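You operate a simulated robot arm through the tools that you are given. There is no shell and no other tool. Be economical: measure what you need, move in short steps, check, and stop when the job is done.

Carry out the task below with a simulated robot arm. There is one attempt and no reset: what you move stays moved.

TASK
Put the small carton from the shelf under the packing table on the top of the test bench. Then take the black rag and leave it on the top of the packing table. Then take the blue rag and leave it on the shelf under the test bench. Then put the gold nut on the white felt pad. Then fetch the blue tube and stand it on top of the white spool on the top of the test bench. Then take the blue brush on the top of the brown table and put it away on the top of the goods table. Then take the weight from the top of the brown table and leave it on the green panel. Then take the blue block on the top of the brown table and put it away on the shelf under the packing table. Then put the purple rag from the top of the goods table on the top of the front spool stack. Then turn the middle brake knob to 0. Then press the zero button two times. Then push the left grey drawer shut. Do these in the order given. Set down upright: small carton, blue tube, weight.

Only the result counts: the job must be done as asked and must still hold three seconds after the hand-in. Knocking over, shifting, dropping, spilling or breaking anything else fails it.

THE ROBOT
A 6-joint arm with a two-finger parallel gripper on a trunk, on a base that drives. Base frame: it is fixed to the floor where the robot stands at the start and does not move with it; the origin is under the middle of the robot, x ahead of it, y to its left, z up. Units: m, degrees, N and s.
Its first joint turns from -166.0 to 166.0 degrees. Places, roughly: black rag (12x9x4 cm) [1.1, 0.2, 0.2]; blue block (3x3x3 cm) [-1.3, -2.2, 0.8]; blue brush (6x12x11 cm) [-1.5, -1.9, 0.8]; blue rag (9x6x4 cm) [1.3, -0.1, 0.8]; blue tube [2, 0, 0.25]; felt pad [1.25, -0.25, 0.75]; gold nut (6x6x3 cm) [1.6, -0.2, 0.8]; green panel (9x9x1 cm) [-2, -2.2, 0.8]; left grey drawer [2.5, -2, 0.7]; middle brake knob [-0.9, 1.1, 0.3]; purple rag (12x9x4 cm) [-2.9, -2, 0.6]; shelf under the packing table [1.7, 0, 0.2]; shelf under the test bench [2.9, -1.5, 0.2]; small carton [1, 0, 0.25]; top of the front spool stack (24x24 cm) [-3.12, -0.92, 0.94]; top of the goods table [-2.7, -2.2, 0.6]; top of the packing table [1.7, 0.1, 0.8]; top of the test bench [2.9, -1.6, 0.8]; weight [-1.75, -1.75, 0.75]; white spool [3, -1.25, 1]; zero button [2.5, -1.7, 0.9]. Payload 3.43 kg.
The tool frame sits at the grasp point between the pads (the TCP): z along the fingers, y along the line on which they close. The tips reach 0.034 m beyond it. The gripper opens to 0.128 m. The fingers are 0.024 m wide and 0.012 m thick; the gripper's body (0.048 by 0.13 m) begins 0.096 m behind the TCP.
Orientation is that of the tool frame in the base frame, as a unit quaternion [x, y, z, w]. With the fingers straight down and closing along the base's y, the tool's x points along the base's -x, its y along +y and its z along -z.

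THE INTERFACE
- The arm moves only by the tool jog_arm. Its argument "steps" is a list of rows, each a list of 7 numbers: the shift along the base's x, y, z in units of 40 mm (1.0 is 40 mm), then the turn, a rotation vector about the base's x, y, z in units of 5 degrees (1.0 is 5 degrees), then the opening, from 0 (shut) to 1 (fully open). In form: [[tx, ty, tz, wx, wy, wz, claw], ...]. A call has 1 to 20 rows; each row shifts and turns the commanded pose from where the row before left it. A call with a number of a shift or a turn outside -1 to 1 is refused whole. Each row takes 0.2 s and may step no farther than 0.05 m and 8.6 degrees from the row before; otherwise, or with a gripper value out of range, the whole call is refused. A pose out of reach is approached as far as the arm can. The call stops where the force on the tool passes 40 N (or 10 N more than at its start, if that is more) or the arm is blocked; 0.2 s more then pass. The fingers move at their own pace (about 0.153 m/s each) and stop on an object; they squeeze with about 28 N. The grip force told is the motor's: it shows also when the fingers shut on nothing. Time passes only in rows, and 0.2 s behind the last, so rows that do not move let the fingers close. It gives the time, the measured TCP pose, the force on the tool (base axes), the opening and the grip force at its end, in the units of the frame above (readings bear some noise), with the torque about the TCP (base axes, N m) and any sound that the robot's microphone picked up, and new pictures: "pictures" is both (left out), scene, wrist or none.
- Cameras (640 x 400 px; columns grow to the right, rows downward): "scene" is now at [0.1412, 0.2712, 1.1815]; the picture's right is [0.66, -0.75, -0.00], its down [-0.55, -0.48, -0.69] and it looks along [0.52, 0.45, -0.72] (base axes); focal length 214 px, centre (320, 200). "wrist" rides on the gripper at [0.076, -0.011, -0.16] in the tool frame; the picture's right is [0.15, 0.99, 0.00], its down [-0.88, 0.13, -0.46] and it looks along [-0.45, 0.07, 0.89] (tool axes); focal length 234 px, centre (320, 200).
- drive_base(legs): drives the robot by 1 to 6 legs, each [ahead, left, turn to the left] in m, m and degrees, along the robot's own axes; the way and the turn of a leg run together, so that a leg with both is an arc; at most 1.5 m and 180 degrees a leg. The arm and the cameras ride along, it lands a little off, and it stops where it bumps. It gives what a move gives, and a new picture of the scene camera.
- pan_tilt(pan, tilt): turns the head with the scene camera to pan (to the left, within 143 degrees either way) and tilt (down, from -29 to 69), counted from straight ahead of the robot. It gives what a move gives, and a new picture of the scene camera.
- probe_pixels(camera, pixels): for up to 12 pixels [column, row] of the newest picture of that camera ("zoom" is the newest enlarged one), the place [x, y, z] in the base frame of the surface seen there, good to about 0.002 m. The clock stands still meanwhile.
- zoom(camera, box): a new picture of the part [left, top, right, bottom] of that camera's present view, enlarged. The clock stands still meanwhile.
- job_done(): hands the job in; it is judged then, once.

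Work in short steps. Measure before you move; look again where a grasp or a placing could have gone wrong, and mend it. You have 357 turns and 360 pictures in all, those below and enlarged ones among them. Open the gripper and draw the arm clear of the work before you hand the job in, unless the task says otherwise; then end with one line.

The tools are called by a JSON object that holds its "method" and its "body". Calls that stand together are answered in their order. jog_arm: Moves the arm, as the interface text tells. Its arguments: {"type":"object","properties":{"steps":{"type":"array","items":{"type":"array","items":{"type":"number"}}},"pictures":{"type":"string","enum":["both","scene","wrist","none"]}},"required":["steps"]} The other tools are called the same way: drive_base (legs) drives the base; pan_tilt (pan, tilt) turns the head that bears the scene camera; probe_pixels (camera, pixels) gives the place of the surface under pixels of a picture; zoom (camera, box) takes an enlarged picture of a part of a camera's view; job_done () hands the job in.

At the start:

```text
t: 0.0
ee_pos: [0.836, 0.0807, 1.0414]
orientation: [-0.047, 0.999, 0.0, 0.0]
wrist_force: [0.6, 0.1, 0.2]
moment: [0.03, -0.02, 0.01]
gripper_width: 0.128
gripper_force: 0.1
robot x, y, heading: [-0.0006, -0.0002, -0.2]
head pan, tilt: [41.1, 46.5]
```

scene: 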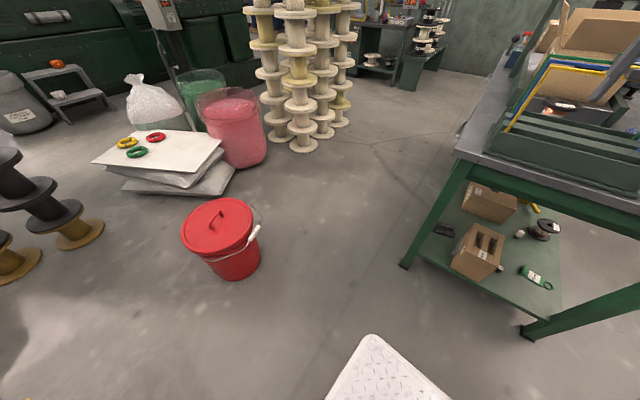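
wrist: 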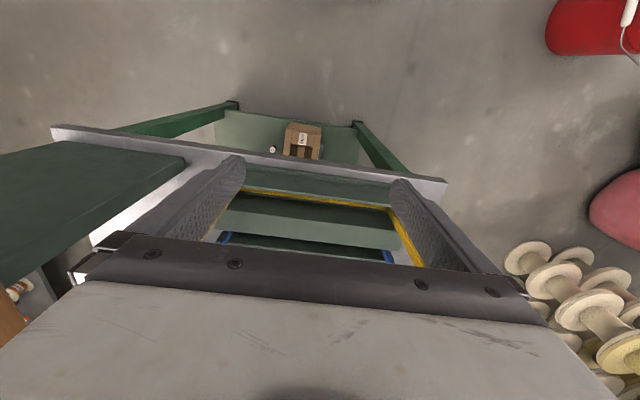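

The packing table lies at right of the scene picture, with two cartons on its shelf. I turn the head straight ahead and look down for a better view.

{"method": "pan_tilt", "body": {"pan": 0, "tilt": 35}}

```text
t: 1.1
ee_pos: [0.8357, 0.0816, 1.0413]
orientation: [-0.047, 0.999, 0.0, -0.001]
wrist_force: [0.3, 0.8, 0.0]
moment: [0.0, -0.01, 0.02]
gripper_width: 0.1277
gripper_force: 0.1
robot x, y, heading: [-0.0024, -0.0043, 0.1]
head pan, tilt: [0.0, 35.0]
```

scene: 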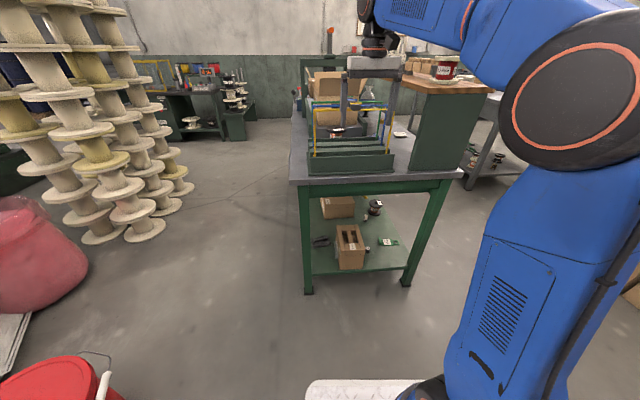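

The carton sits at about (350,247) on the packing shelf. I zoom on the shelf and the table top.

{"method": "zoom", "body": {"camera": "scene", "box": [290, 180, 450, 280]}}

{"method": "zoom", "body": {"camera": "scene", "box": [270, 40, 510, 190]}}

{"method": "probe_pixels", "body": {"camera": "scene", "pixels": [[350, 262], [350, 230], [350, 240], [322, 242], [340, 208], [387, 242], [305, 270], [405, 265], [291, 182], [455, 175], [295, 130], [340, 132]]}}

```text
4.00 times, centred on (370, 230) of scene
```

zoom: 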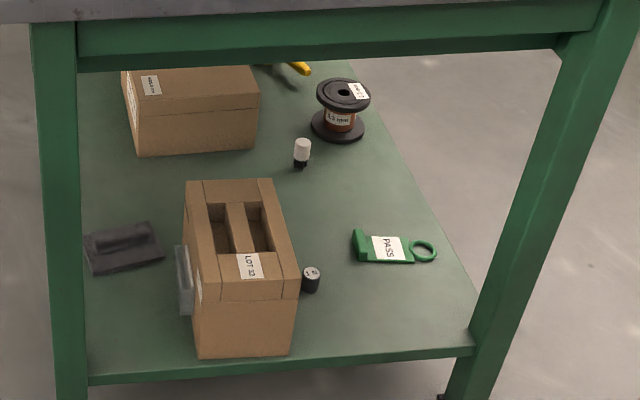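

```text
2.67 times, centred on (390, 115) of scene
```

zoom: 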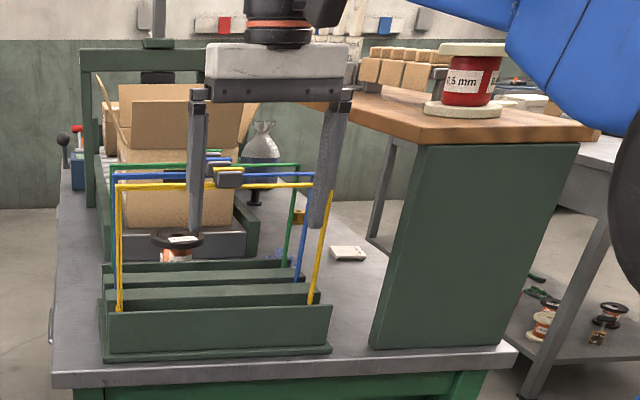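

```text
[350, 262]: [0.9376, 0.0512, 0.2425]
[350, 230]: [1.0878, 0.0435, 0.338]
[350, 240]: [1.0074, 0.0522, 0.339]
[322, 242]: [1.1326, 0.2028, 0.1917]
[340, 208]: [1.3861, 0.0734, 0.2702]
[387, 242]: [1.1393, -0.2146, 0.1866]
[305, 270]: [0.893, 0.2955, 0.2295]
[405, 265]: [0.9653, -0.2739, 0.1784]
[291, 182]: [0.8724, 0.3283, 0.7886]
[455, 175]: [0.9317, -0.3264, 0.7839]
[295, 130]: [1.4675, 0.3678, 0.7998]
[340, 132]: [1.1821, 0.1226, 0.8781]
```

I now probe the carton details in a tighter zoom.

{"method": "zoom", "body": {"camera": "scene", "box": [310, 220, 390, 270]}}

```text
8.00 times, centred on (350, 245) of scene
```

zoom: 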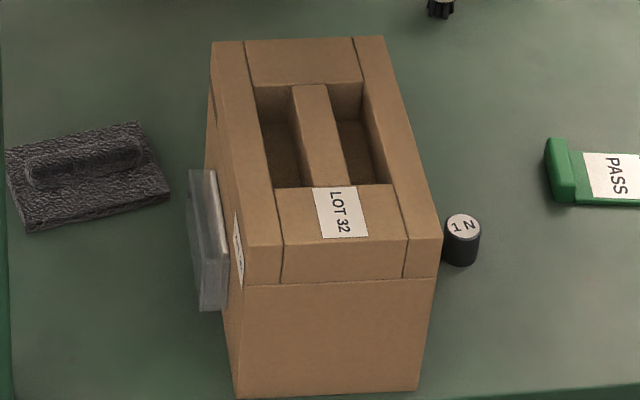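

{"method": "probe_pixels", "body": {"camera": "zoom", "pixels": [[240, 268], [428, 262], [222, 50], [375, 45], [305, 90], [335, 180], [320, 140], [280, 150], [355, 150], [200, 240], [460, 222], [300, 390]]}}

{"method": "probe_pixels", "body": {"camera": "zoom", "pixels": [[80, 160], [100, 200], [30, 225], [160, 195], [10, 150], [130, 125], [55, 180], [130, 155], [330, 395], [300, 140], [340, 140], [285, 100]]}}

```text
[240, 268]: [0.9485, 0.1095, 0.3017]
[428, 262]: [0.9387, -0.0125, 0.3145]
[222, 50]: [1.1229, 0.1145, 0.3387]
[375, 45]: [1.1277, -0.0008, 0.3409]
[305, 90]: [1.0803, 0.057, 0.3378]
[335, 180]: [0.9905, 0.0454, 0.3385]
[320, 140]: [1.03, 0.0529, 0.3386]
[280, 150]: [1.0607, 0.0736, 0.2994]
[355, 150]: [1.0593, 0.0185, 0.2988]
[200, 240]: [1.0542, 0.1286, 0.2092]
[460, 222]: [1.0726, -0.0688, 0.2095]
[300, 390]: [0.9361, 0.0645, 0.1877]
```

```text
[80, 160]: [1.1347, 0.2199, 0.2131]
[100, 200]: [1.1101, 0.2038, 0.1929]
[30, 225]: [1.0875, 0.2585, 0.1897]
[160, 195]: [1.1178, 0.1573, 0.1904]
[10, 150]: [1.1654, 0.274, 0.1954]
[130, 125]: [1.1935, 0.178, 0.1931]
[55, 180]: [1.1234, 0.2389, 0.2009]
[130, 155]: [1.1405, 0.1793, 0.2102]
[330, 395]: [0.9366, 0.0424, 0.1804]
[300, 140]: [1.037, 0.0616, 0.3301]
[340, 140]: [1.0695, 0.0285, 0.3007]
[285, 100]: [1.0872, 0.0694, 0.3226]
```

The carton spans x 0.937–1.13, y −0.01–0.115, with a top bar to grasp at (1.03, 0.05, 0.338). Before moving I survey the surroundings by turning the head.

{"method": "pan_tilt", "body": {"pan": 143, "tilt": 25}}

{"method": "pan_tilt", "body": {"pan": -143, "tilt": 25}}

{"method": "pan_tilt", "body": {"pan": -70, "tilt": 25}}

{"method": "pan_tilt", "body": {"pan": 75, "tilt": 25}}

```text
t: 3.3
ee_pos: [0.8354, 0.0827, 1.0394]
orientation: [-0.047, 0.999, 0.0, 0.0]
wrist_force: [0.8, -0.6, 0.0]
moment: [0.01, -0.04, 0.0]
gripper_width: 0.1279
gripper_force: 0.0
robot x, y, heading: [0.0014, -0.0008, 0.1]
head pan, tilt: [143.0, 25.0]
```

scene: 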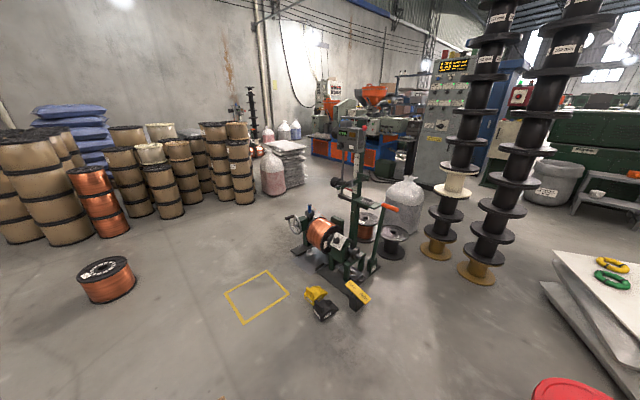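

```text
t: 7.3
ee_pos: [0.8363, 0.081, 1.0408]
orientation: [-0.047, 0.999, -0.001, 0.0]
wrist_force: [-0.7, 0.2, -0.2]
moment: [0.02, 0.0, -0.02]
gripper_width: 0.1282
gripper_force: 0.1
robot x, y, heading: [-0.0007, -0.001, 0.0]
head pan, tilt: [-143.0, 25.0]
```

scene: 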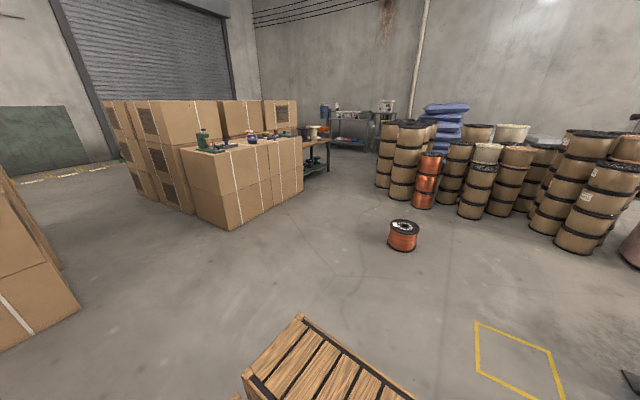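

```text
t: 8.7
ee_pos: [0.8363, 0.0812, 1.0411]
orientation: [-0.047, 0.999, 0.001, 0.0]
wrist_force: [-0.6, 0.0, 0.4]
moment: [0.02, 0.04, -0.02]
gripper_width: 0.1281
gripper_force: 0.1
robot x, y, heading: [0.0004, 0.0007, 0.2]
head pan, tilt: [-70.0, 25.0]
```

scene: 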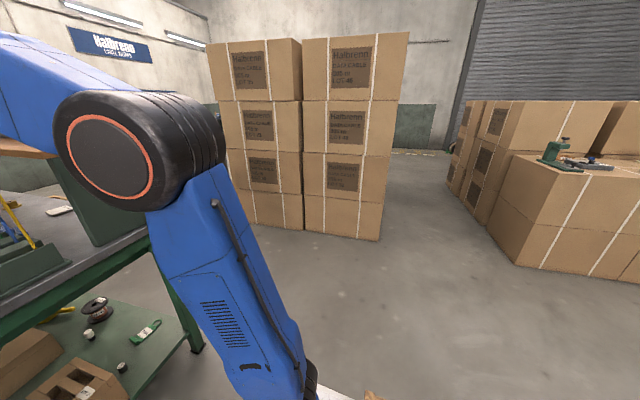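

```text
t: 11.0
ee_pos: [0.8362, 0.0825, 1.0403]
orientation: [-0.048, 0.999, 0.0, 0.0]
wrist_force: [0.4, -0.9, -0.2]
moment: [0.03, 0.01, -0.01]
gripper_width: 0.1278
gripper_force: 0.1
robot x, y, heading: [-0.0, -0.0005, 0.3]
head pan, tilt: [75.0, 25.0]
```

scene: 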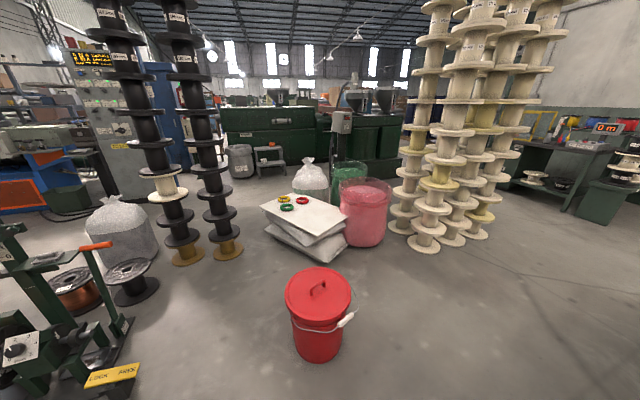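

A wooden crate stands close behind on the right. I look at it steeply to know its extent before backing off.

{"method": "pan_tilt", "body": {"pan": -143, "tilt": 60}}

{"method": "pan_tilt", "body": {"pan": 143, "tilt": 60}}

```text
t: 14.2
ee_pos: [0.8359, 0.0818, 1.0409]
orientation: [-0.048, 0.999, 0.0, 0.0]
wrist_force: [0.8, -0.7, -0.6]
moment: [-0.05, 0.01, -0.01]
gripper_width: 0.1279
gripper_force: 0.1
robot x, y, heading: [0.0006, 0.0006, -0.3]
head pan, tilt: [-143.0, 60.0]
```

scene: 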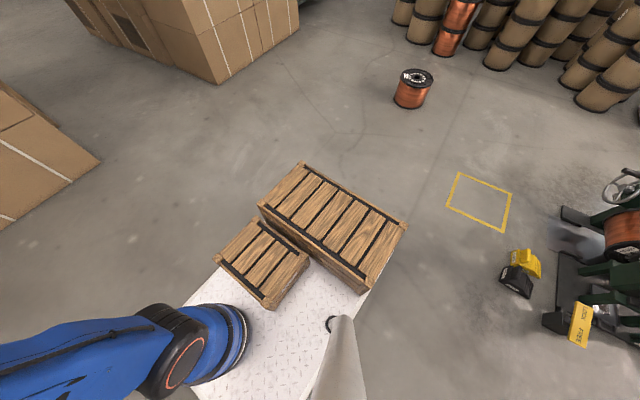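

```text
t: 18.1
ee_pos: [0.8348, 0.0809, 1.0406]
orientation: [-0.047, 0.999, 0.0, 0.0]
wrist_force: [-0.5, -0.3, -0.4]
moment: [-0.01, -0.01, -0.02]
gripper_width: 0.1281
gripper_force: 0.0
robot x, y, heading: [-0.0006, 0.0015, -0.0]
head pan, tilt: [143.0, 60.0]
```

scene: 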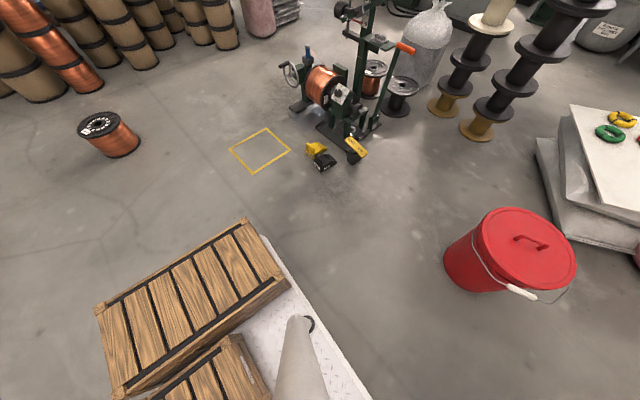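

The crates seem to sit on the robot's own platform. I probe to learn the base extents.

{"method": "probe_pixels", "body": {"camera": "scene", "pixels": [[108, 305], [245, 225], [270, 250], [285, 285], [150, 390], [240, 340], [262, 238], [365, 390], [130, 395], [260, 150], [320, 160], [350, 140]]}}

{"method": "pan_tilt", "body": {"pan": -143, "tilt": 60}}

{"method": "probe_pixels", "body": {"camera": "scene", "pixels": [[300, 165], [262, 203], [405, 225], [360, 290], [218, 262], [250, 220], [308, 262], [265, 300], [187, 300], [215, 380], [385, 262], [225, 80]]}}

```text
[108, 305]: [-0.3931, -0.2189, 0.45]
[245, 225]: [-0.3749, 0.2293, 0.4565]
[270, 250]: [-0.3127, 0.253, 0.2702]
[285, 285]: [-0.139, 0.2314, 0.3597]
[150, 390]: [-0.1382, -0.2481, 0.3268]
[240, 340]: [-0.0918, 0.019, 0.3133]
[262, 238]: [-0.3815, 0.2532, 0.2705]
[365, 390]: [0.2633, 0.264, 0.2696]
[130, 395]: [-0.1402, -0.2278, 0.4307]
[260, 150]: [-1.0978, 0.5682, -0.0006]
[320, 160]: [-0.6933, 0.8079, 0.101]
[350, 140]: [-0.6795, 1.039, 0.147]
```

```text
t: 22.0
ee_pos: [0.8353, 0.0811, 1.0411]
orientation: [-0.047, 0.999, 0.0, 0.001]
wrist_force: [-0.2, -0.2, 0.3]
moment: [0.01, 0.03, -0.02]
gripper_width: 0.1279
gripper_force: 0.0
robot x, y, heading: [0.0016, -0.0001, 0.1]
head pan, tilt: [-143.0, 60.0]
```

scene: 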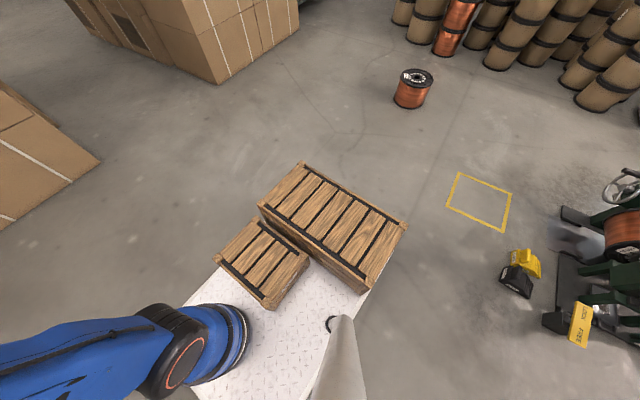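

```text
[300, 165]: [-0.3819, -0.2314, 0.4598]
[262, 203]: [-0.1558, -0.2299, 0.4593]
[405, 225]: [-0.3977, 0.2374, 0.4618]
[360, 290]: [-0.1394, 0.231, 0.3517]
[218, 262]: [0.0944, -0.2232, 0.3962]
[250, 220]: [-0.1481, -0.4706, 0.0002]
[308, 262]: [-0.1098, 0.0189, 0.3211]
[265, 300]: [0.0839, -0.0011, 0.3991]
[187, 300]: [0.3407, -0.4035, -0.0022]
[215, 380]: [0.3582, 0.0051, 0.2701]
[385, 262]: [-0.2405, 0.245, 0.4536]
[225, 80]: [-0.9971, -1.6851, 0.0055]
```

Base deck is y ±0.265, x −0.4 to ~0.45; behind is free. I back up 0.5 m and face the head ahead.

{"method": "drive_base", "body": {"legs": [[-0.5, 0, 0]]}}

{"method": "pan_tilt", "body": {"pan": 0, "tilt": 35}}

```text
t: 24.9
ee_pos: [0.3371, 0.0828, 1.0416]
orientation: [-0.048, 0.999, -0.001, 0.0]
wrist_force: [-0.1, 0.4, 0.8]
moment: [-0.01, -0.02, 0.01]
gripper_width: 0.1281
gripper_force: 0.0
robot x, y, heading: [-0.4992, -0.0023, -0.2]
head pan, tilt: [-143.0, 60.0]
```

scene: 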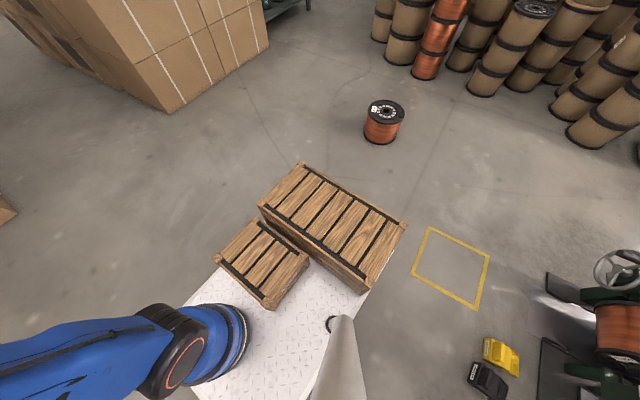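

```text
t: 27.2
ee_pos: [0.3376, 0.0814, 1.0412]
orientation: [-0.047, 0.999, 0.001, 0.0]
wrist_force: [0.3, -0.4, -0.6]
moment: [0.0, 0.01, -0.01]
gripper_width: 0.1279
gripper_force: 0.1
robot x, y, heading: [-0.4987, 0.0019, 0.1]
head pan, tilt: [0.0, 35.0]
```

scene: 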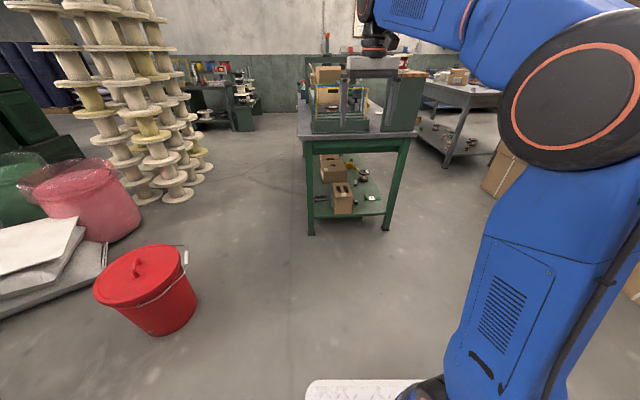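

The space ahead is free. I lower the TCP while tilting the tool forward by 45°.

{"method": "jog_arm", "body": {"steps": [[0, 0, -1, 0, -1, 0, 0.8], [0, 0, -1, 0, -1, 0, 0.8], [0, 0, -1, 0, -1, 0, 0.8], [0, 0, -1, 0, -1, 0, 0.8], [0, 0, -1, 0, -1, 0, 0.8], [0, 0, -1, 0, -1, 0, 0.8], [0, 0, -1, 0, -1, 0, 0.8], [0, 0, -1, 0, -1, 0, 0.8], [0, 0, -1, 0, -1, 0, 0.8], [0, 0, -1, 0, 0, 0, 0.8], [0, 0, -1, 0, 0, 0, 0.8], [0, 0, -1, 0, 0, 0, 0.8]]}}

```text
t: 29.8
ee_pos: [0.3374, 0.0806, 0.5594]
orientation: [-0.044, 0.923, -0.018, 0.383]
wrist_force: [0.7, 0.3, 0.2]
moment: [-0.03, 0.01, -0.01]
gripper_width: 0.1024
gripper_force: 0.0
robot x, y, heading: [-0.4977, 0.0035, -0.0]
head pan, tilt: [0.0, 35.0]
```

scene: 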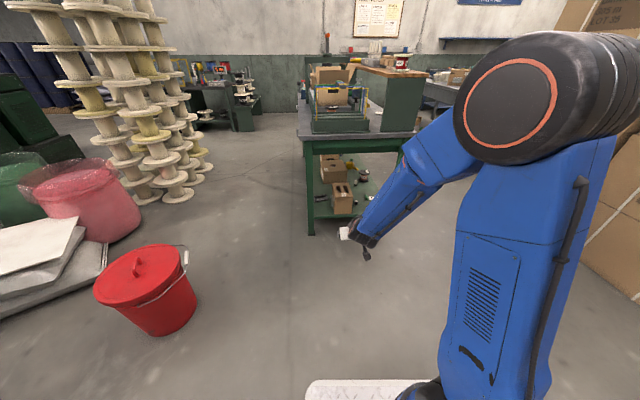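
wrist: 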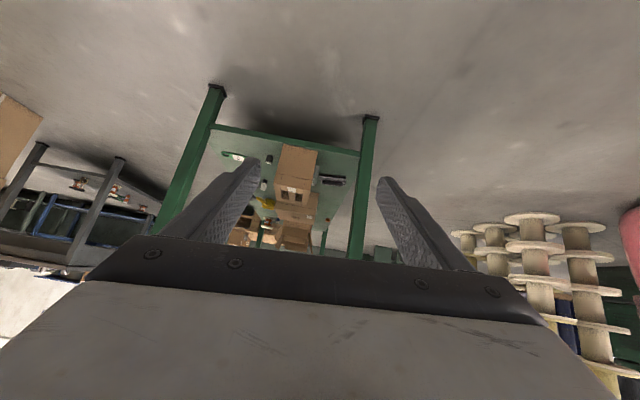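

The posture works: forearm comes down in front of the table. I drive forward 0.45 m with the tool still in front of the table edge.

{"method": "drive_base", "body": {"legs": [[0.45, 0, 0]]}}

{"method": "jog_arm", "body": {"steps": [[0, -0.4, -1, 0, 0, -0.4, 0.35], [0, -0.4, -1, 0, 0, -0.4, 0.35], [0, 0, -0.7, 0, 0, 0, 0.35]]}}

```text
t: 32.5
ee_pos: [0.7925, 0.0715, 0.5599]
orientation: [-0.039, 0.923, -0.02, 0.382]
wrist_force: [0.0, -0.2, 0.3]
moment: [0.02, -0.02, 0.0]
gripper_width: 0.1024
gripper_force: 0.0
robot x, y, heading: [-0.047, -0.0043, -0.3]
head pan, tilt: [0.0, 35.0]
```

scene: 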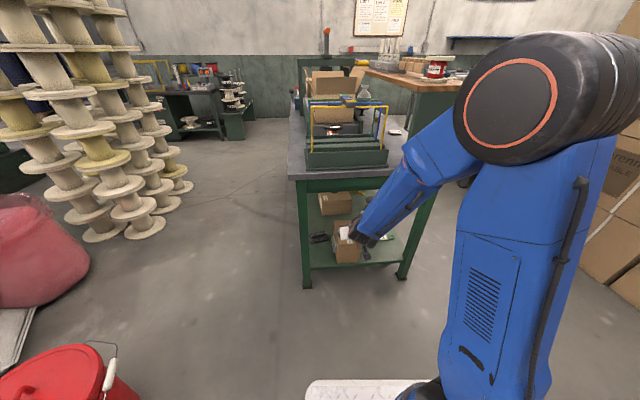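

```text
t: 33.3
ee_pos: [0.791, 0.0378, 0.4523]
orientation: [-0.008, 0.924, -0.032, 0.381]
wrist_force: [0.2, -1.0, 1.0]
moment: [-0.01, 0.01, 0.02]
gripper_width: 0.0449
gripper_force: 0.0
robot x, y, heading: [-0.0434, 0.0009, -0.7]
head pan, tilt: [0.0, 35.0]
```

scene: 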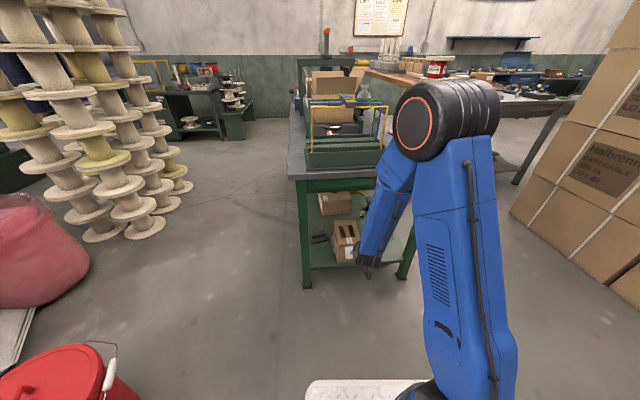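
wrist: 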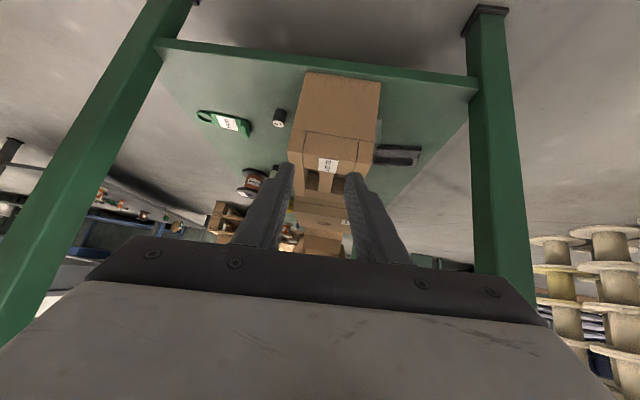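

The elbow swung forward; I check its place relative to the table edge and the carton's bar in the wrist picture.

{"method": "probe_pixels", "body": {"camera": "scene", "pixels": [[420, 115], [460, 90], [440, 85], [390, 190], [375, 220], [362, 265], [290, 170], [330, 172]]}}

{"method": "zoom", "body": {"camera": "wrist", "box": [260, 120, 420, 220]}}

```text
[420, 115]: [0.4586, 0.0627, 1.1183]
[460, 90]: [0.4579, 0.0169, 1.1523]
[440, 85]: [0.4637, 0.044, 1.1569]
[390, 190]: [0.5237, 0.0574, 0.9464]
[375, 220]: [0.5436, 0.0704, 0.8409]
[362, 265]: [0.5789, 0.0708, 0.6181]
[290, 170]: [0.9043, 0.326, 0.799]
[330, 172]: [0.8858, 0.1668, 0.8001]
```

```text
4.00 times, centred on (340, 170) of wrist
```

zoom: 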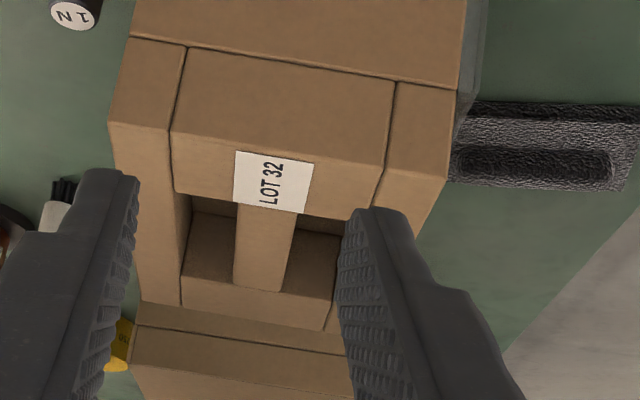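

I probe the bar and slot edges in this zoom.

{"method": "probe_pixels", "body": {"camera": "zoom", "pixels": [[240, 240], [290, 245], [238, 280], [278, 285], [262, 240], [260, 285], [190, 240], [300, 280], [185, 60], [395, 90], [210, 265], [330, 300]]}}

```text
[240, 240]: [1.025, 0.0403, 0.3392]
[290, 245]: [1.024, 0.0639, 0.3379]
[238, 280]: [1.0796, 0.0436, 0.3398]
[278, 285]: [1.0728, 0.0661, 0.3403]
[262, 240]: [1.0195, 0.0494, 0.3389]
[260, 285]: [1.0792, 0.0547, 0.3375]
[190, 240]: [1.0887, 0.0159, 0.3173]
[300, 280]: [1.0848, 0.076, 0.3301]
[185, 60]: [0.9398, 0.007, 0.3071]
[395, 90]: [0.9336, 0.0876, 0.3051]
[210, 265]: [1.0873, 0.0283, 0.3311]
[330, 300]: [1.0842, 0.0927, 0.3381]
```

The bar is centred at y≈0.052–0.055 (yaw 3°), 24 mm wide, slots 28 mm. I level and align the tool and advance over it.

{"method": "jog_arm", "body": {"steps": [[0, 0.35, 0, 0.75, 0, 0.71, 0.35], [1, 0, 0, 0, 0, 0, 0.35], [1, 0, 0, 0, 0, 0, 0.35], [1, 0, 0, 0, 0, 0, 0.35], [1, 0, -0.3, 0, 0, 0, 0.35], [1, 0, -0.5, 0, 0, 0, 0.35], [0.7, 0, -0.5, 0, 0, 0, 0.35]]}}

```text
t: 34.9
ee_pos: [1.0228, 0.0597, 0.4092]
orientation: [-0.023, 0.924, 0.009, 0.383]
wrist_force: [0.0, -0.4, 0.3]
moment: [0.02, 0.03, -0.02]
gripper_width: 0.0448
gripper_force: 0.1
out of reach, approached as far as the arm can: row 1
robot x, y, heading: [-0.0431, -0.0031, -0.4]
head pan, tilt: [0.0, 35.0]
```

scene: 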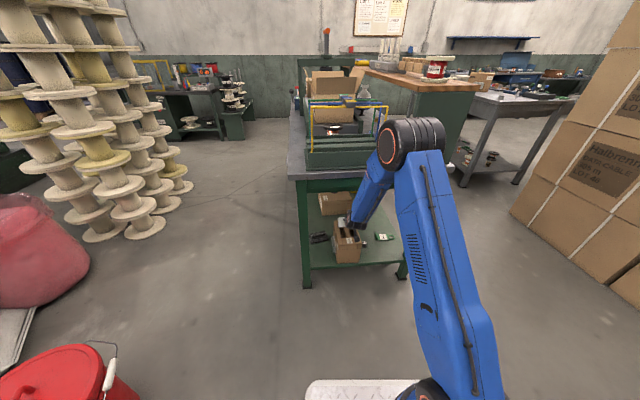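
wrist: 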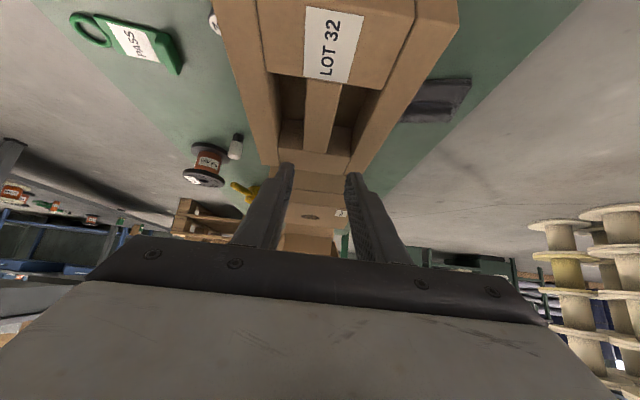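

Reach is good. I check the forearm clearance to the table edge and finger position vs. bar.

{"method": "probe_pixels", "body": {"camera": "scene", "pixels": [[390, 150], [372, 175], [368, 200], [357, 222], [365, 185], [395, 130]]}}

{"method": "probe_pixels", "body": {"camera": "wrist", "pixels": [[322, 90], [340, 90], [306, 90], [325, 140], [307, 140], [341, 140], [285, 180], [352, 185]]}}

```text
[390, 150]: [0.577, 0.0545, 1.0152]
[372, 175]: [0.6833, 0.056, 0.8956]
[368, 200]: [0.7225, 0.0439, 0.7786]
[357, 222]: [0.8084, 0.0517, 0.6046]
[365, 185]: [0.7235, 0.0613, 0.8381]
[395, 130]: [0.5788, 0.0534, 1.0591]
```

```text
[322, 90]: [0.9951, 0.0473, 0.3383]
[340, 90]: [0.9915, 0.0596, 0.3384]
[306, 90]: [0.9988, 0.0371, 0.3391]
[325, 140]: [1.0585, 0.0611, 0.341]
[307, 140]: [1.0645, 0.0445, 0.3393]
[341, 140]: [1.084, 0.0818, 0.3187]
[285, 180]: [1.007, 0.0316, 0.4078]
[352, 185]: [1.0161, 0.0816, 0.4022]
```

The bar centre at contact is about y=0.0525, forearm clears the table by 15 cm. I shift −8 mm in y, yaw 2° and go down into the slots.

{"method": "jog_arm", "body": {"steps": [[0, -0.2, 0, 0, 0, 0.4, 0.35], [0, 0, -0.5, 0, 0, 0, 0.35]], "pictures": "wrist"}}

```text
t: 35.5
ee_pos: [1.0182, 0.0757, 0.3982]
orientation: [-0.037, 0.924, 0.01, 0.381]
wrist_force: [0.6, -0.7, -0.3]
moment: [-0.02, 0.01, 0.01]
gripper_width: 0.0447
gripper_force: 0.1
out of reach, approached as far as the arm can: row 1, 2
robot x, y, heading: [-0.0441, -0.002, -0.4]
head pan, tilt: [0.0, 35.0]
```

wrist: 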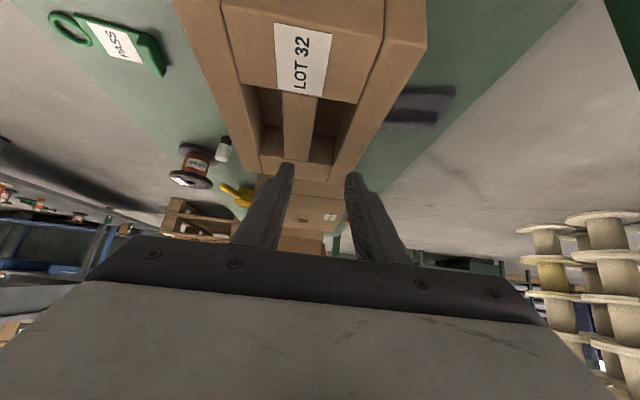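

The arm could not follow near what looks like a wrist singularity (forearm nearly in line with the tool). I try a few idle rows to see whether it converges.

{"method": "jog_arm", "body": {"steps": [[0, 0, 0, 0, 0, 0, 0.35], [0, 0, 0, 0, 0, 0, 0.35], [0, 0, 0, 0, 0, 0, 0.35]], "pictures": "none"}}

```text
t: 36.3
ee_pos: [1.017, 0.0765, 0.3986]
orientation: [-0.037, 0.924, 0.01, 0.381]
wrist_force: [-0.2, -0.8, 0.1]
moment: [0.0, 0.03, 0.03]
gripper_width: 0.0448
gripper_force: 0.0
robot x, y, heading: [-0.0419, -0.0034, -0.7]
head pan, tilt: [0.0, 35.0]
```

It stays put. I test a plain −y step.

{"method": "jog_arm", "body": {"steps": [[0, -0.3, 0, 0, 0, 0, 0.35]], "pictures": "none"}}

```text
t: 36.7
ee_pos: [1.0171, 0.0771, 0.3983]
orientation: [-0.037, 0.924, 0.011, 0.381]
wrist_force: [-0.8, -0.6, -0.5]
moment: [0.05, 0.02, -0.03]
gripper_width: 0.0447
gripper_force: 0.1
out of reach, approached as far as the arm can: row 1
robot x, y, heading: [-0.0406, -0.0029, -0.3]
head pan, tilt: [0.0, 35.0]
```

It is pinned at the singularity. I withdraw up and out, then strafe the base right so the arm plane is yawed away from the tool direction.

{"method": "jog_arm", "body": {"steps": [[0, 0, 1, 0, 0, -0.5, 0.35], [-1, 0, 0.5, 0, 0, -0.5, 0.35], [-1, 0, 0, 0, 0, -0.5, 0.35], [-1, 0, 0, 0, 0, 0, 0.35], [-1, 0, 0, 0, 0, 0, 0.35], [-1, 0, 0, 0, 0, 0, 0.35], [-1, 0, 0, 0, 0, 0, 0.35]], "pictures": "scene"}}

```text
t: 38.3
ee_pos: [0.7751, 0.0758, 0.4561]
orientation: [0.021, 0.924, -0.009, 0.381]
wrist_force: [-0.1, 0.1, -0.2]
moment: [-0.01, -0.02, -0.02]
gripper_width: 0.0447
gripper_force: 0.1
robot x, y, heading: [-0.0464, -0.0031, -0.4]
head pan, tilt: [0.0, 35.0]
```

scene: 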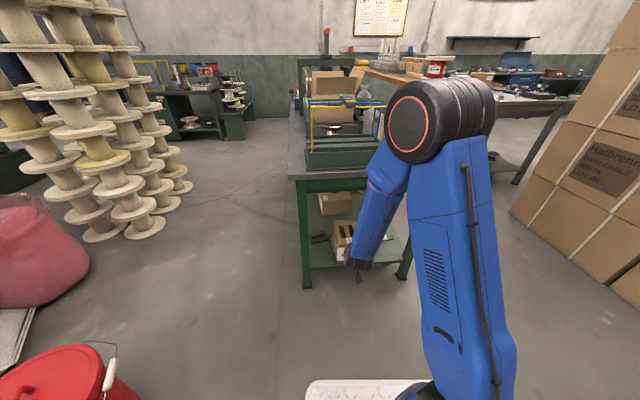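

Now strafe right 0.3 m.

{"method": "drive_base", "body": {"legs": [[0, -0.3, 0]]}}

{"method": "jog_arm", "body": {"steps": [[0, 1, 0, 0, 0, 0, 0.35], [0, 1, 0, 0, 0, 0, 0.35], [0, 1, 0, 0, 0, 0, 0.35], [0, 1, 0, 0, 0, 0, 0.35], [0, 1, 0, 0, 0, 0, 0.35], [0, 1, 0, 0, 0, 0, 0.35], [0, 1, 0, 0, 0, 0, 0.35]]}}

```text
t: 40.4
ee_pos: [0.7726, -0.2261, 0.4565]
orientation: [0.021, 0.924, -0.009, 0.382]
wrist_force: [-0.2, 0.5, 0.3]
moment: [-0.03, 0.0, 0.01]
gripper_width: 0.045
gripper_force: 0.0
robot x, y, heading: [-0.045, -0.3031, -0.6]
head pan, tilt: [0.0, 35.0]
```

scene: 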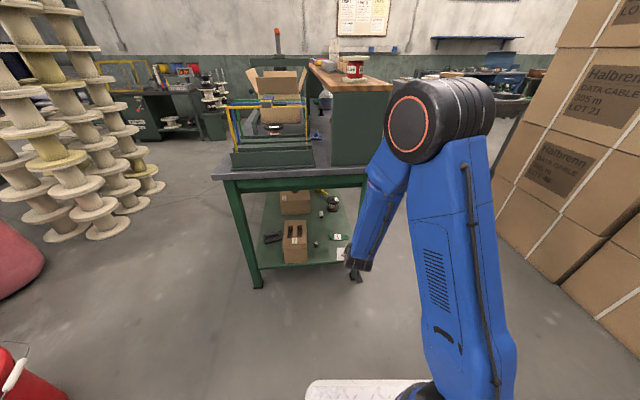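

```text
t: 42.0
ee_pos: [0.7728, 0.0533, 0.4565]
orientation: [0.022, 0.924, -0.009, 0.382]
wrist_force: [-0.7, -0.1, 0.0]
moment: [0.0, 0.0, -0.03]
gripper_width: 0.0449
gripper_force: 0.1
robot x, y, heading: [-0.0454, -0.3009, -0.6]
head pan, tilt: [0.0, 35.0]
```

scene: 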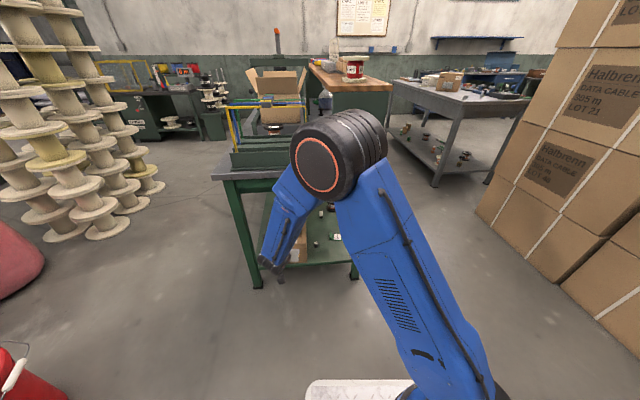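
wrist: 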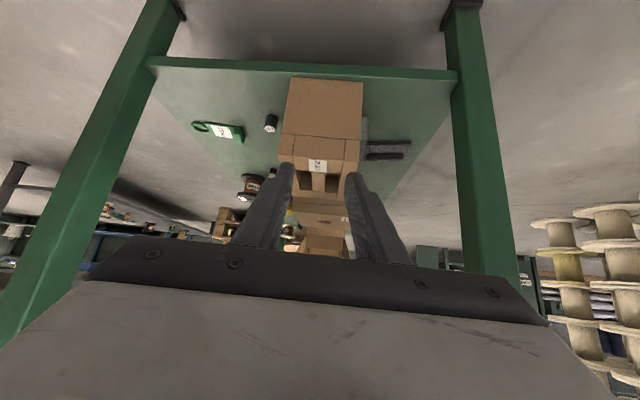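

Tool is level, yaw −2.7°; I rotate to +4.5° and advance over the bar at z≈0.41.

{"method": "jog_arm", "body": {"steps": [[0, 0, 0, 0, 0, 0.7, 0.35], [1, 0, 0, 0, 0, 0.74, 0.35], [1, 0, 0, 0, 0, 0, 0.35], [1, 0, 0, 0, 0, 0, 0.35], [1, 0, -0.3, 0, 0, 0, 0.35], [1, 0, -0.5, 0, 0, 0, 0.35], [1, 0, -0.4, 0, 0, 0, 0.35]]}}

```text
t: 43.6
ee_pos: [1.0121, 0.0519, 0.4068]
orientation: [-0.037, 0.923, 0.015, 0.382]
wrist_force: [0.0, 0.7, -0.2]
moment: [-0.01, 0.04, 0.01]
gripper_width: 0.0444
gripper_force: 0.0
robot x, y, heading: [-0.0506, -0.3002, -0.6]
head pan, tilt: [0.0, 35.0]
```

scene: 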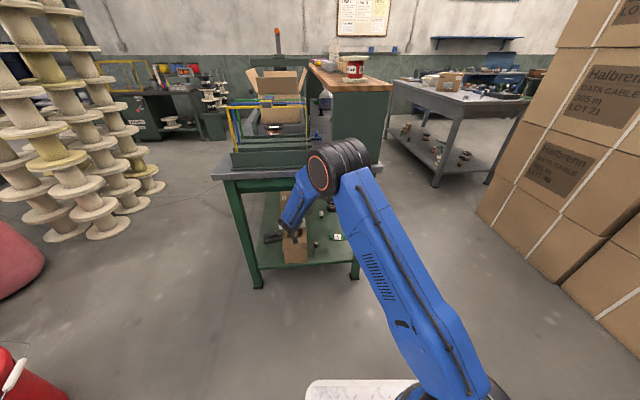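
wrist: 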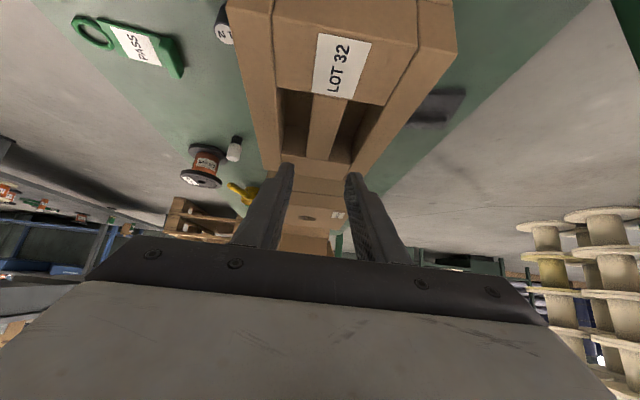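

I re-probe the bar edges for alignment.

{"method": "zoom", "body": {"camera": "wrist", "box": [240, 80, 400, 180]}}

{"method": "probe_pixels", "body": {"camera": "wrist", "pixels": [[316, 105], [345, 105], [309, 148], [330, 150], [243, 40], [415, 50], [292, 185], [350, 185], [330, 105], [320, 148]]}}

```text
4.00 times, centred on (320, 130) of wrist
```

zoom: 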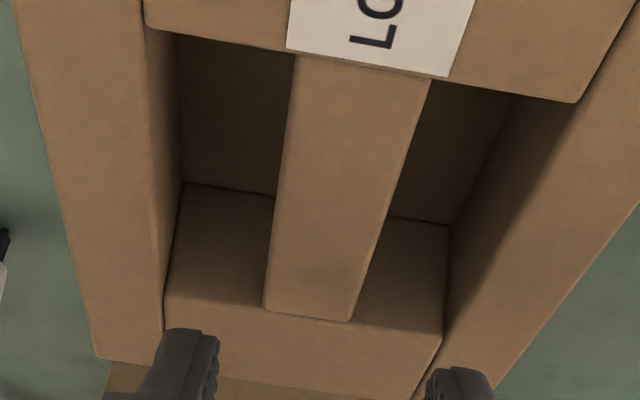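

```text
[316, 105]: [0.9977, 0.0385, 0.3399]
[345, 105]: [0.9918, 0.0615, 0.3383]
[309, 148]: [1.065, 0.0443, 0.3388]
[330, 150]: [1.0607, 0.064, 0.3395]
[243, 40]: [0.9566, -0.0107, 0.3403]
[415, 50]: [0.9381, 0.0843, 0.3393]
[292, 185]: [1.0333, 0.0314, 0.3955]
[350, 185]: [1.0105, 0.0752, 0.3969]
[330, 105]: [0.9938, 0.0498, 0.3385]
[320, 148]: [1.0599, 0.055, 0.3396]
```

Alignment is good (bar centre 0.0527 at x 1.035). I lower to z≈0.337.

{"method": "jog_arm", "body": {"steps": [[0.25, 0, -0.5, 0, 0, 0, 0.35], [0, 0, -0.5, 0, 0, 0, 0.35], [0, 0, -0.5, 0, 0, 0, 0.35], [0, 0, -0.25, 0, 0, 0, 0.35]], "pictures": "wrist"}}

```text
t: 44.6
ee_pos: [1.0235, 0.057, 0.3411]
orientation: [-0.037, 0.922, 0.015, 0.384]
wrist_force: [-11.2, -3.9, 25.4]
moment: [0.95, 0.54, 0.47]
gripper_width: 0.0438
gripper_force: 0.0
robot x, y, heading: [-0.049, -0.3042, -0.5]
head pan, tilt: [0.0, 35.0]
```

wrist: 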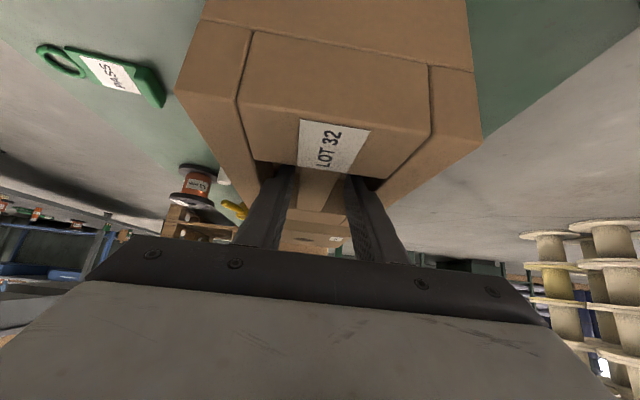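

There is 25 N of contact at the slot floor. I back off 4 mm and close the fingers.

{"method": "jog_arm", "body": {"steps": [[0, -0.05, 0.1, 0, 0, 0, 0.35], [0, 0, 0, 0, 0, 0, 0], [0, 0, 0, 0, 0, 0, 0], [0, 0, 0, 0, 0, 0, 0]], "pictures": "wrist"}}

```text
t: 45.6
ee_pos: [1.0222, 0.0514, 0.3396]
orientation: [-0.037, 0.924, 0.015, 0.38]
wrist_force: [0.2, -0.4, 0.1]
moment: [0.0, 0.1, 0.0]
gripper_width: 0.0259
gripper_force: 28.1
robot x, y, heading: [-0.0472, -0.3003, -0.4]
head pan, tilt: [0.0, 35.0]
```

wrist: 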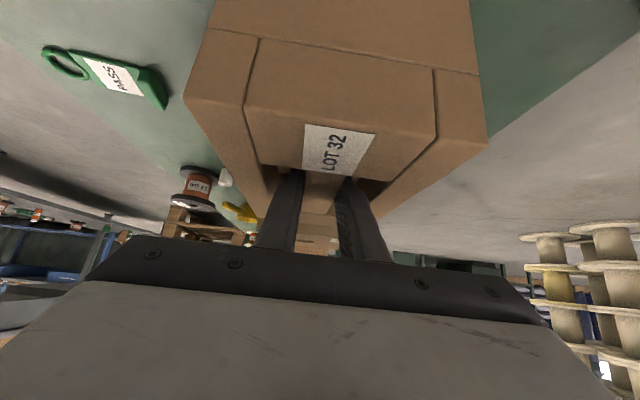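

Gripped at 26 mm. I lift slowly.

{"method": "jog_arm", "body": {"steps": [[0, 0, 0.25, 0, 0, 0, 0], [0, 0, 0.25, 0, 0, 0, 0], [0, 0, 0.5, 0, 0, 0, 0]]}}

```text
t: 46.4
ee_pos: [1.0234, 0.0522, 0.3811]
orientation: [-0.038, 0.924, 0.015, 0.381]
wrist_force: [-1.1, -0.5, -11.0]
moment: [-0.02, 0.12, -0.04]
gripper_width: 0.0258
gripper_force: 27.7
robot x, y, heading: [-0.0451, -0.3028, -0.6]
head pan, tilt: [0.0, 35.0]
```

scene: 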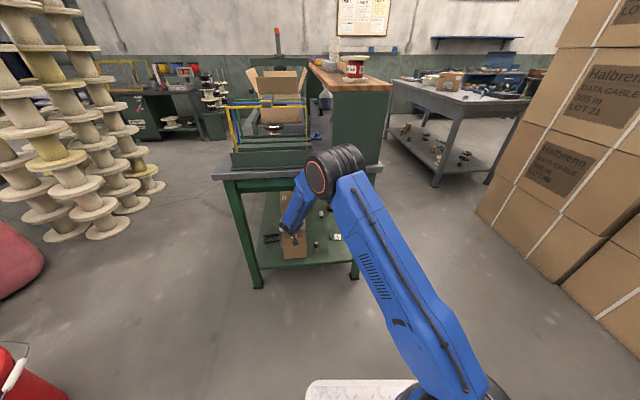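
wrist: 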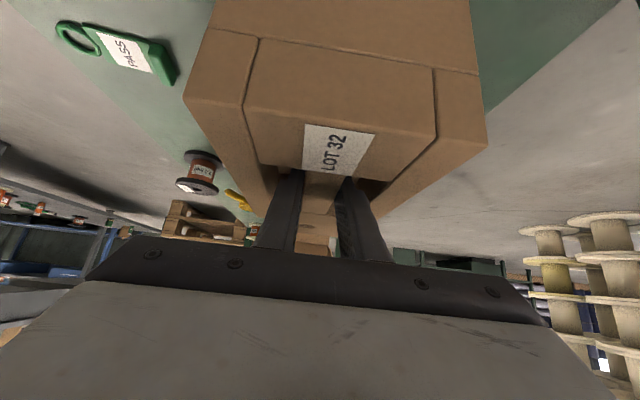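

The carton is held (11 N, little torque). I raise it further and draw it straight out of the shelf.

{"method": "jog_arm", "body": {"steps": [[0, 0, 1, 0, 0, 0, 0], [0, 0, 0.8, 0, 0, 0, 0], [-0.8, 0, 0, 0, 0, 0, 0], [-0.8, 0, 0, 0, 0, 0, 0], [-0.8, 0, 0, 0, 0, 0, 0], [-0.8, 0, 0, 0, 0, 0, 0], [-0.8, 0, 0, 0, 0, 0, 0], [-0.8, 0, 0, 0, 0, 0, 0], [-0.8, 0, 0, 0, 0, 0, 0], [-0.8, 0, 0, 0, 0, 0, 0], [-0.8, 0, 0, 0, 0, 0, 0]]}}

```text
t: 48.8
ee_pos: [0.7374, 0.0523, 0.4558]
orientation: [-0.036, 0.923, 0.014, 0.382]
wrist_force: [0.2, -1.3, -9.1]
moment: [0.0, 0.13, 0.0]
gripper_width: 0.0261
gripper_force: 27.8
robot x, y, heading: [-0.0468, -0.3025, -0.7]
head pan, tilt: [0.0, 35.0]
```

scene: 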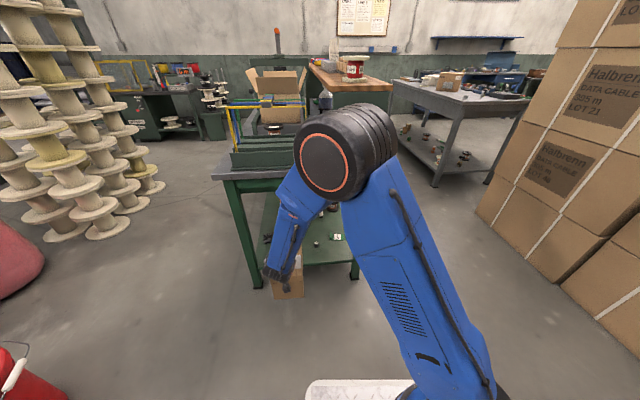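
wrist: 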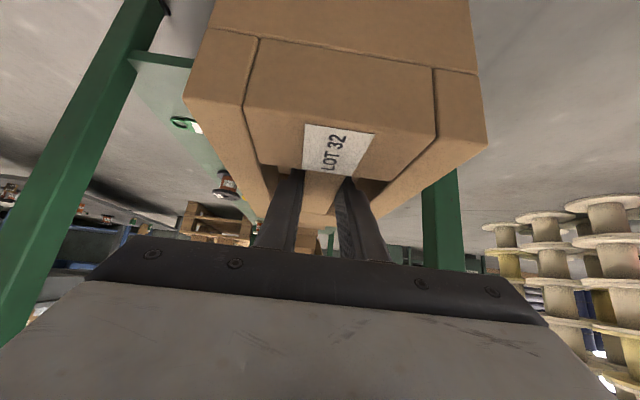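

Out of the shelf. I back the base 0.35 m, and look toward the test bench.

{"method": "drive_base", "body": {"legs": [[-0.35, 0, 0]]}}

{"method": "jog_arm", "body": {"steps": [[0, -1, 1, 0, 0, 0, 0], [0, -1, 1, 0, 0, 0, 0], [0, -1, 1, 0, 0, 0, 0], [0, -1, 1, 0, 0, 0, 0], [0, -1, 1, 0, 0, 0, 0], [0, -1, 1, 0, 0, 0, 0], [0, -1, 1, 0, 0, 0, 0], [0, -1, 1, 0, 0, 0, 0], [0, 0, 1, 0, 0, 0, 0], [0, 0, 1, 0, 0, 0, 0], [0, 0, 1, 0, 0, 0, 0], [0, 0, 1, 0, 0, 0, 0], [0, 0, 1, 0, 0, 0, 0]], "pictures": "scene"}}

```text
t: 51.1
ee_pos: [0.3828, 0.0533, 0.4554]
orientation: [-0.034, 0.924, 0.014, 0.381]
wrist_force: [0.9, 0.7, -8.7]
moment: [0.0, 0.12, 0.01]
gripper_width: 0.0258
gripper_force: 27.9
robot x, y, heading: [-0.4031, -0.2994, -1.0]
head pan, tilt: [0.0, 35.0]
```

scene: 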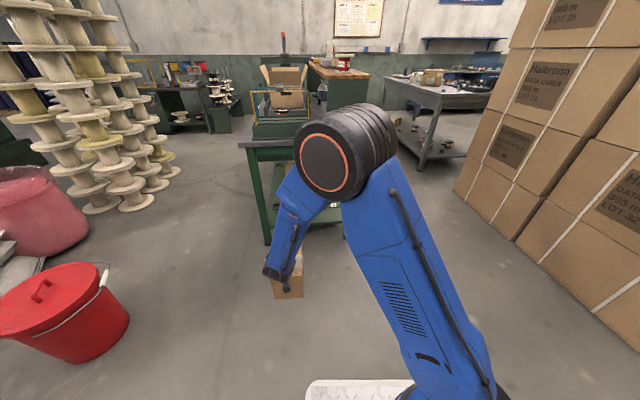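

```text
refused: row 1 steps farther than a row can; nothing moved
```

The step was too large; I redo it with smaller components.

{"method": "jog_arm", "body": {"steps": [[0, -0.85, 0.85, 0, 0, 0, 0], [0, -0.85, 0.85, 0, 0, 0, 0], [0, -0.85, 0.85, 0, 0, 0, 0], [0, -0.85, 0.85, 0, 0, 0, 0], [0, -0.85, 0.85, 0, 0, 0, 0], [0, -0.85, 0.85, 0, 0, 0, 0], [0, -0.85, 0.85, 0, 0, 0, 0], [0, -0.85, 0.85, 0, 0, 0, 0], [0, 0, 1, 0, 0, 0, 0], [0, 0, 1, 0, 0, 0, 0], [0, 0, 1, 0, 0, 0, 0], [0, 0, 1, 0, 0, 0, 0], [0, 0, 1, 0, 0, 0, 0], [0, 0, 1, 0, 0, 0, 0]], "pictures": "scene"}}

```text
t: 54.1
ee_pos: [0.3821, -0.2193, 0.9687]
orientation: [-0.035, 0.924, 0.014, 0.382]
wrist_force: [0.2, 0.2, -8.8]
moment: [0.0, 0.12, -0.01]
gripper_width: 0.0259
gripper_force: 27.7
robot x, y, heading: [-0.4033, -0.2975, -1.2]
head pan, tilt: [0.0, 35.0]
```

scene: 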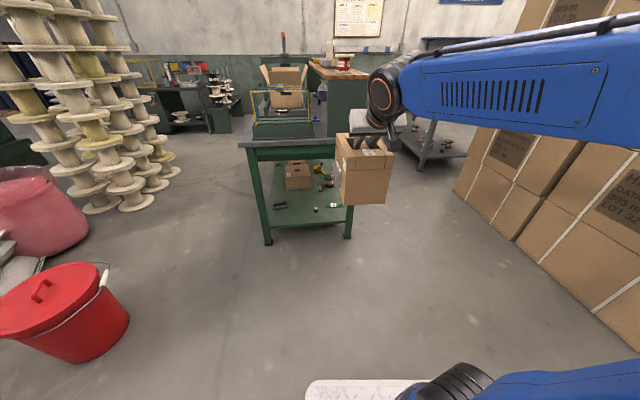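

Carton held. I pan the head toward the test bench.

{"method": "pan_tilt", "body": {"pan": -12, "tilt": 15}}

{"method": "zoom", "body": {"camera": "scene", "box": [320, 80, 520, 205]}}

```text
t: 54.9
ee_pos: [0.3809, -0.219, 0.9679]
orientation: [-0.034, 0.923, 0.014, 0.382]
wrist_force: [-0.2, -0.1, -8.6]
moment: [-0.04, 0.12, 0.01]
gripper_width: 0.0262
gripper_force: 28.4
robot x, y, heading: [-0.4072, -0.2997, -0.9]
head pan, tilt: [-12.0, 15.0]
```

scene: 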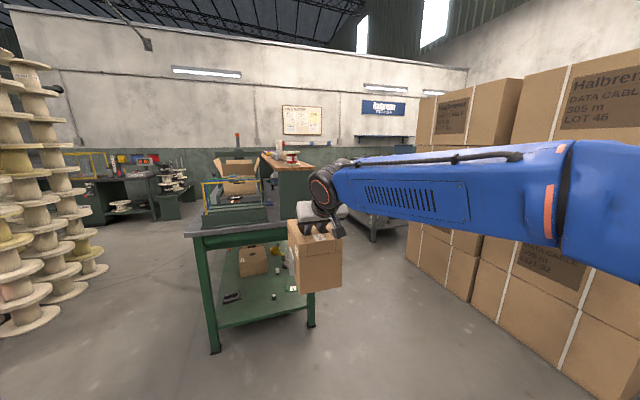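

```text
3.20 times, centred on (420, 142) of scene
```

zoom: 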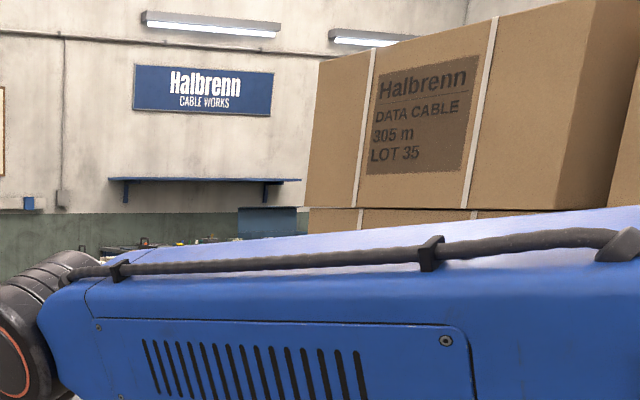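

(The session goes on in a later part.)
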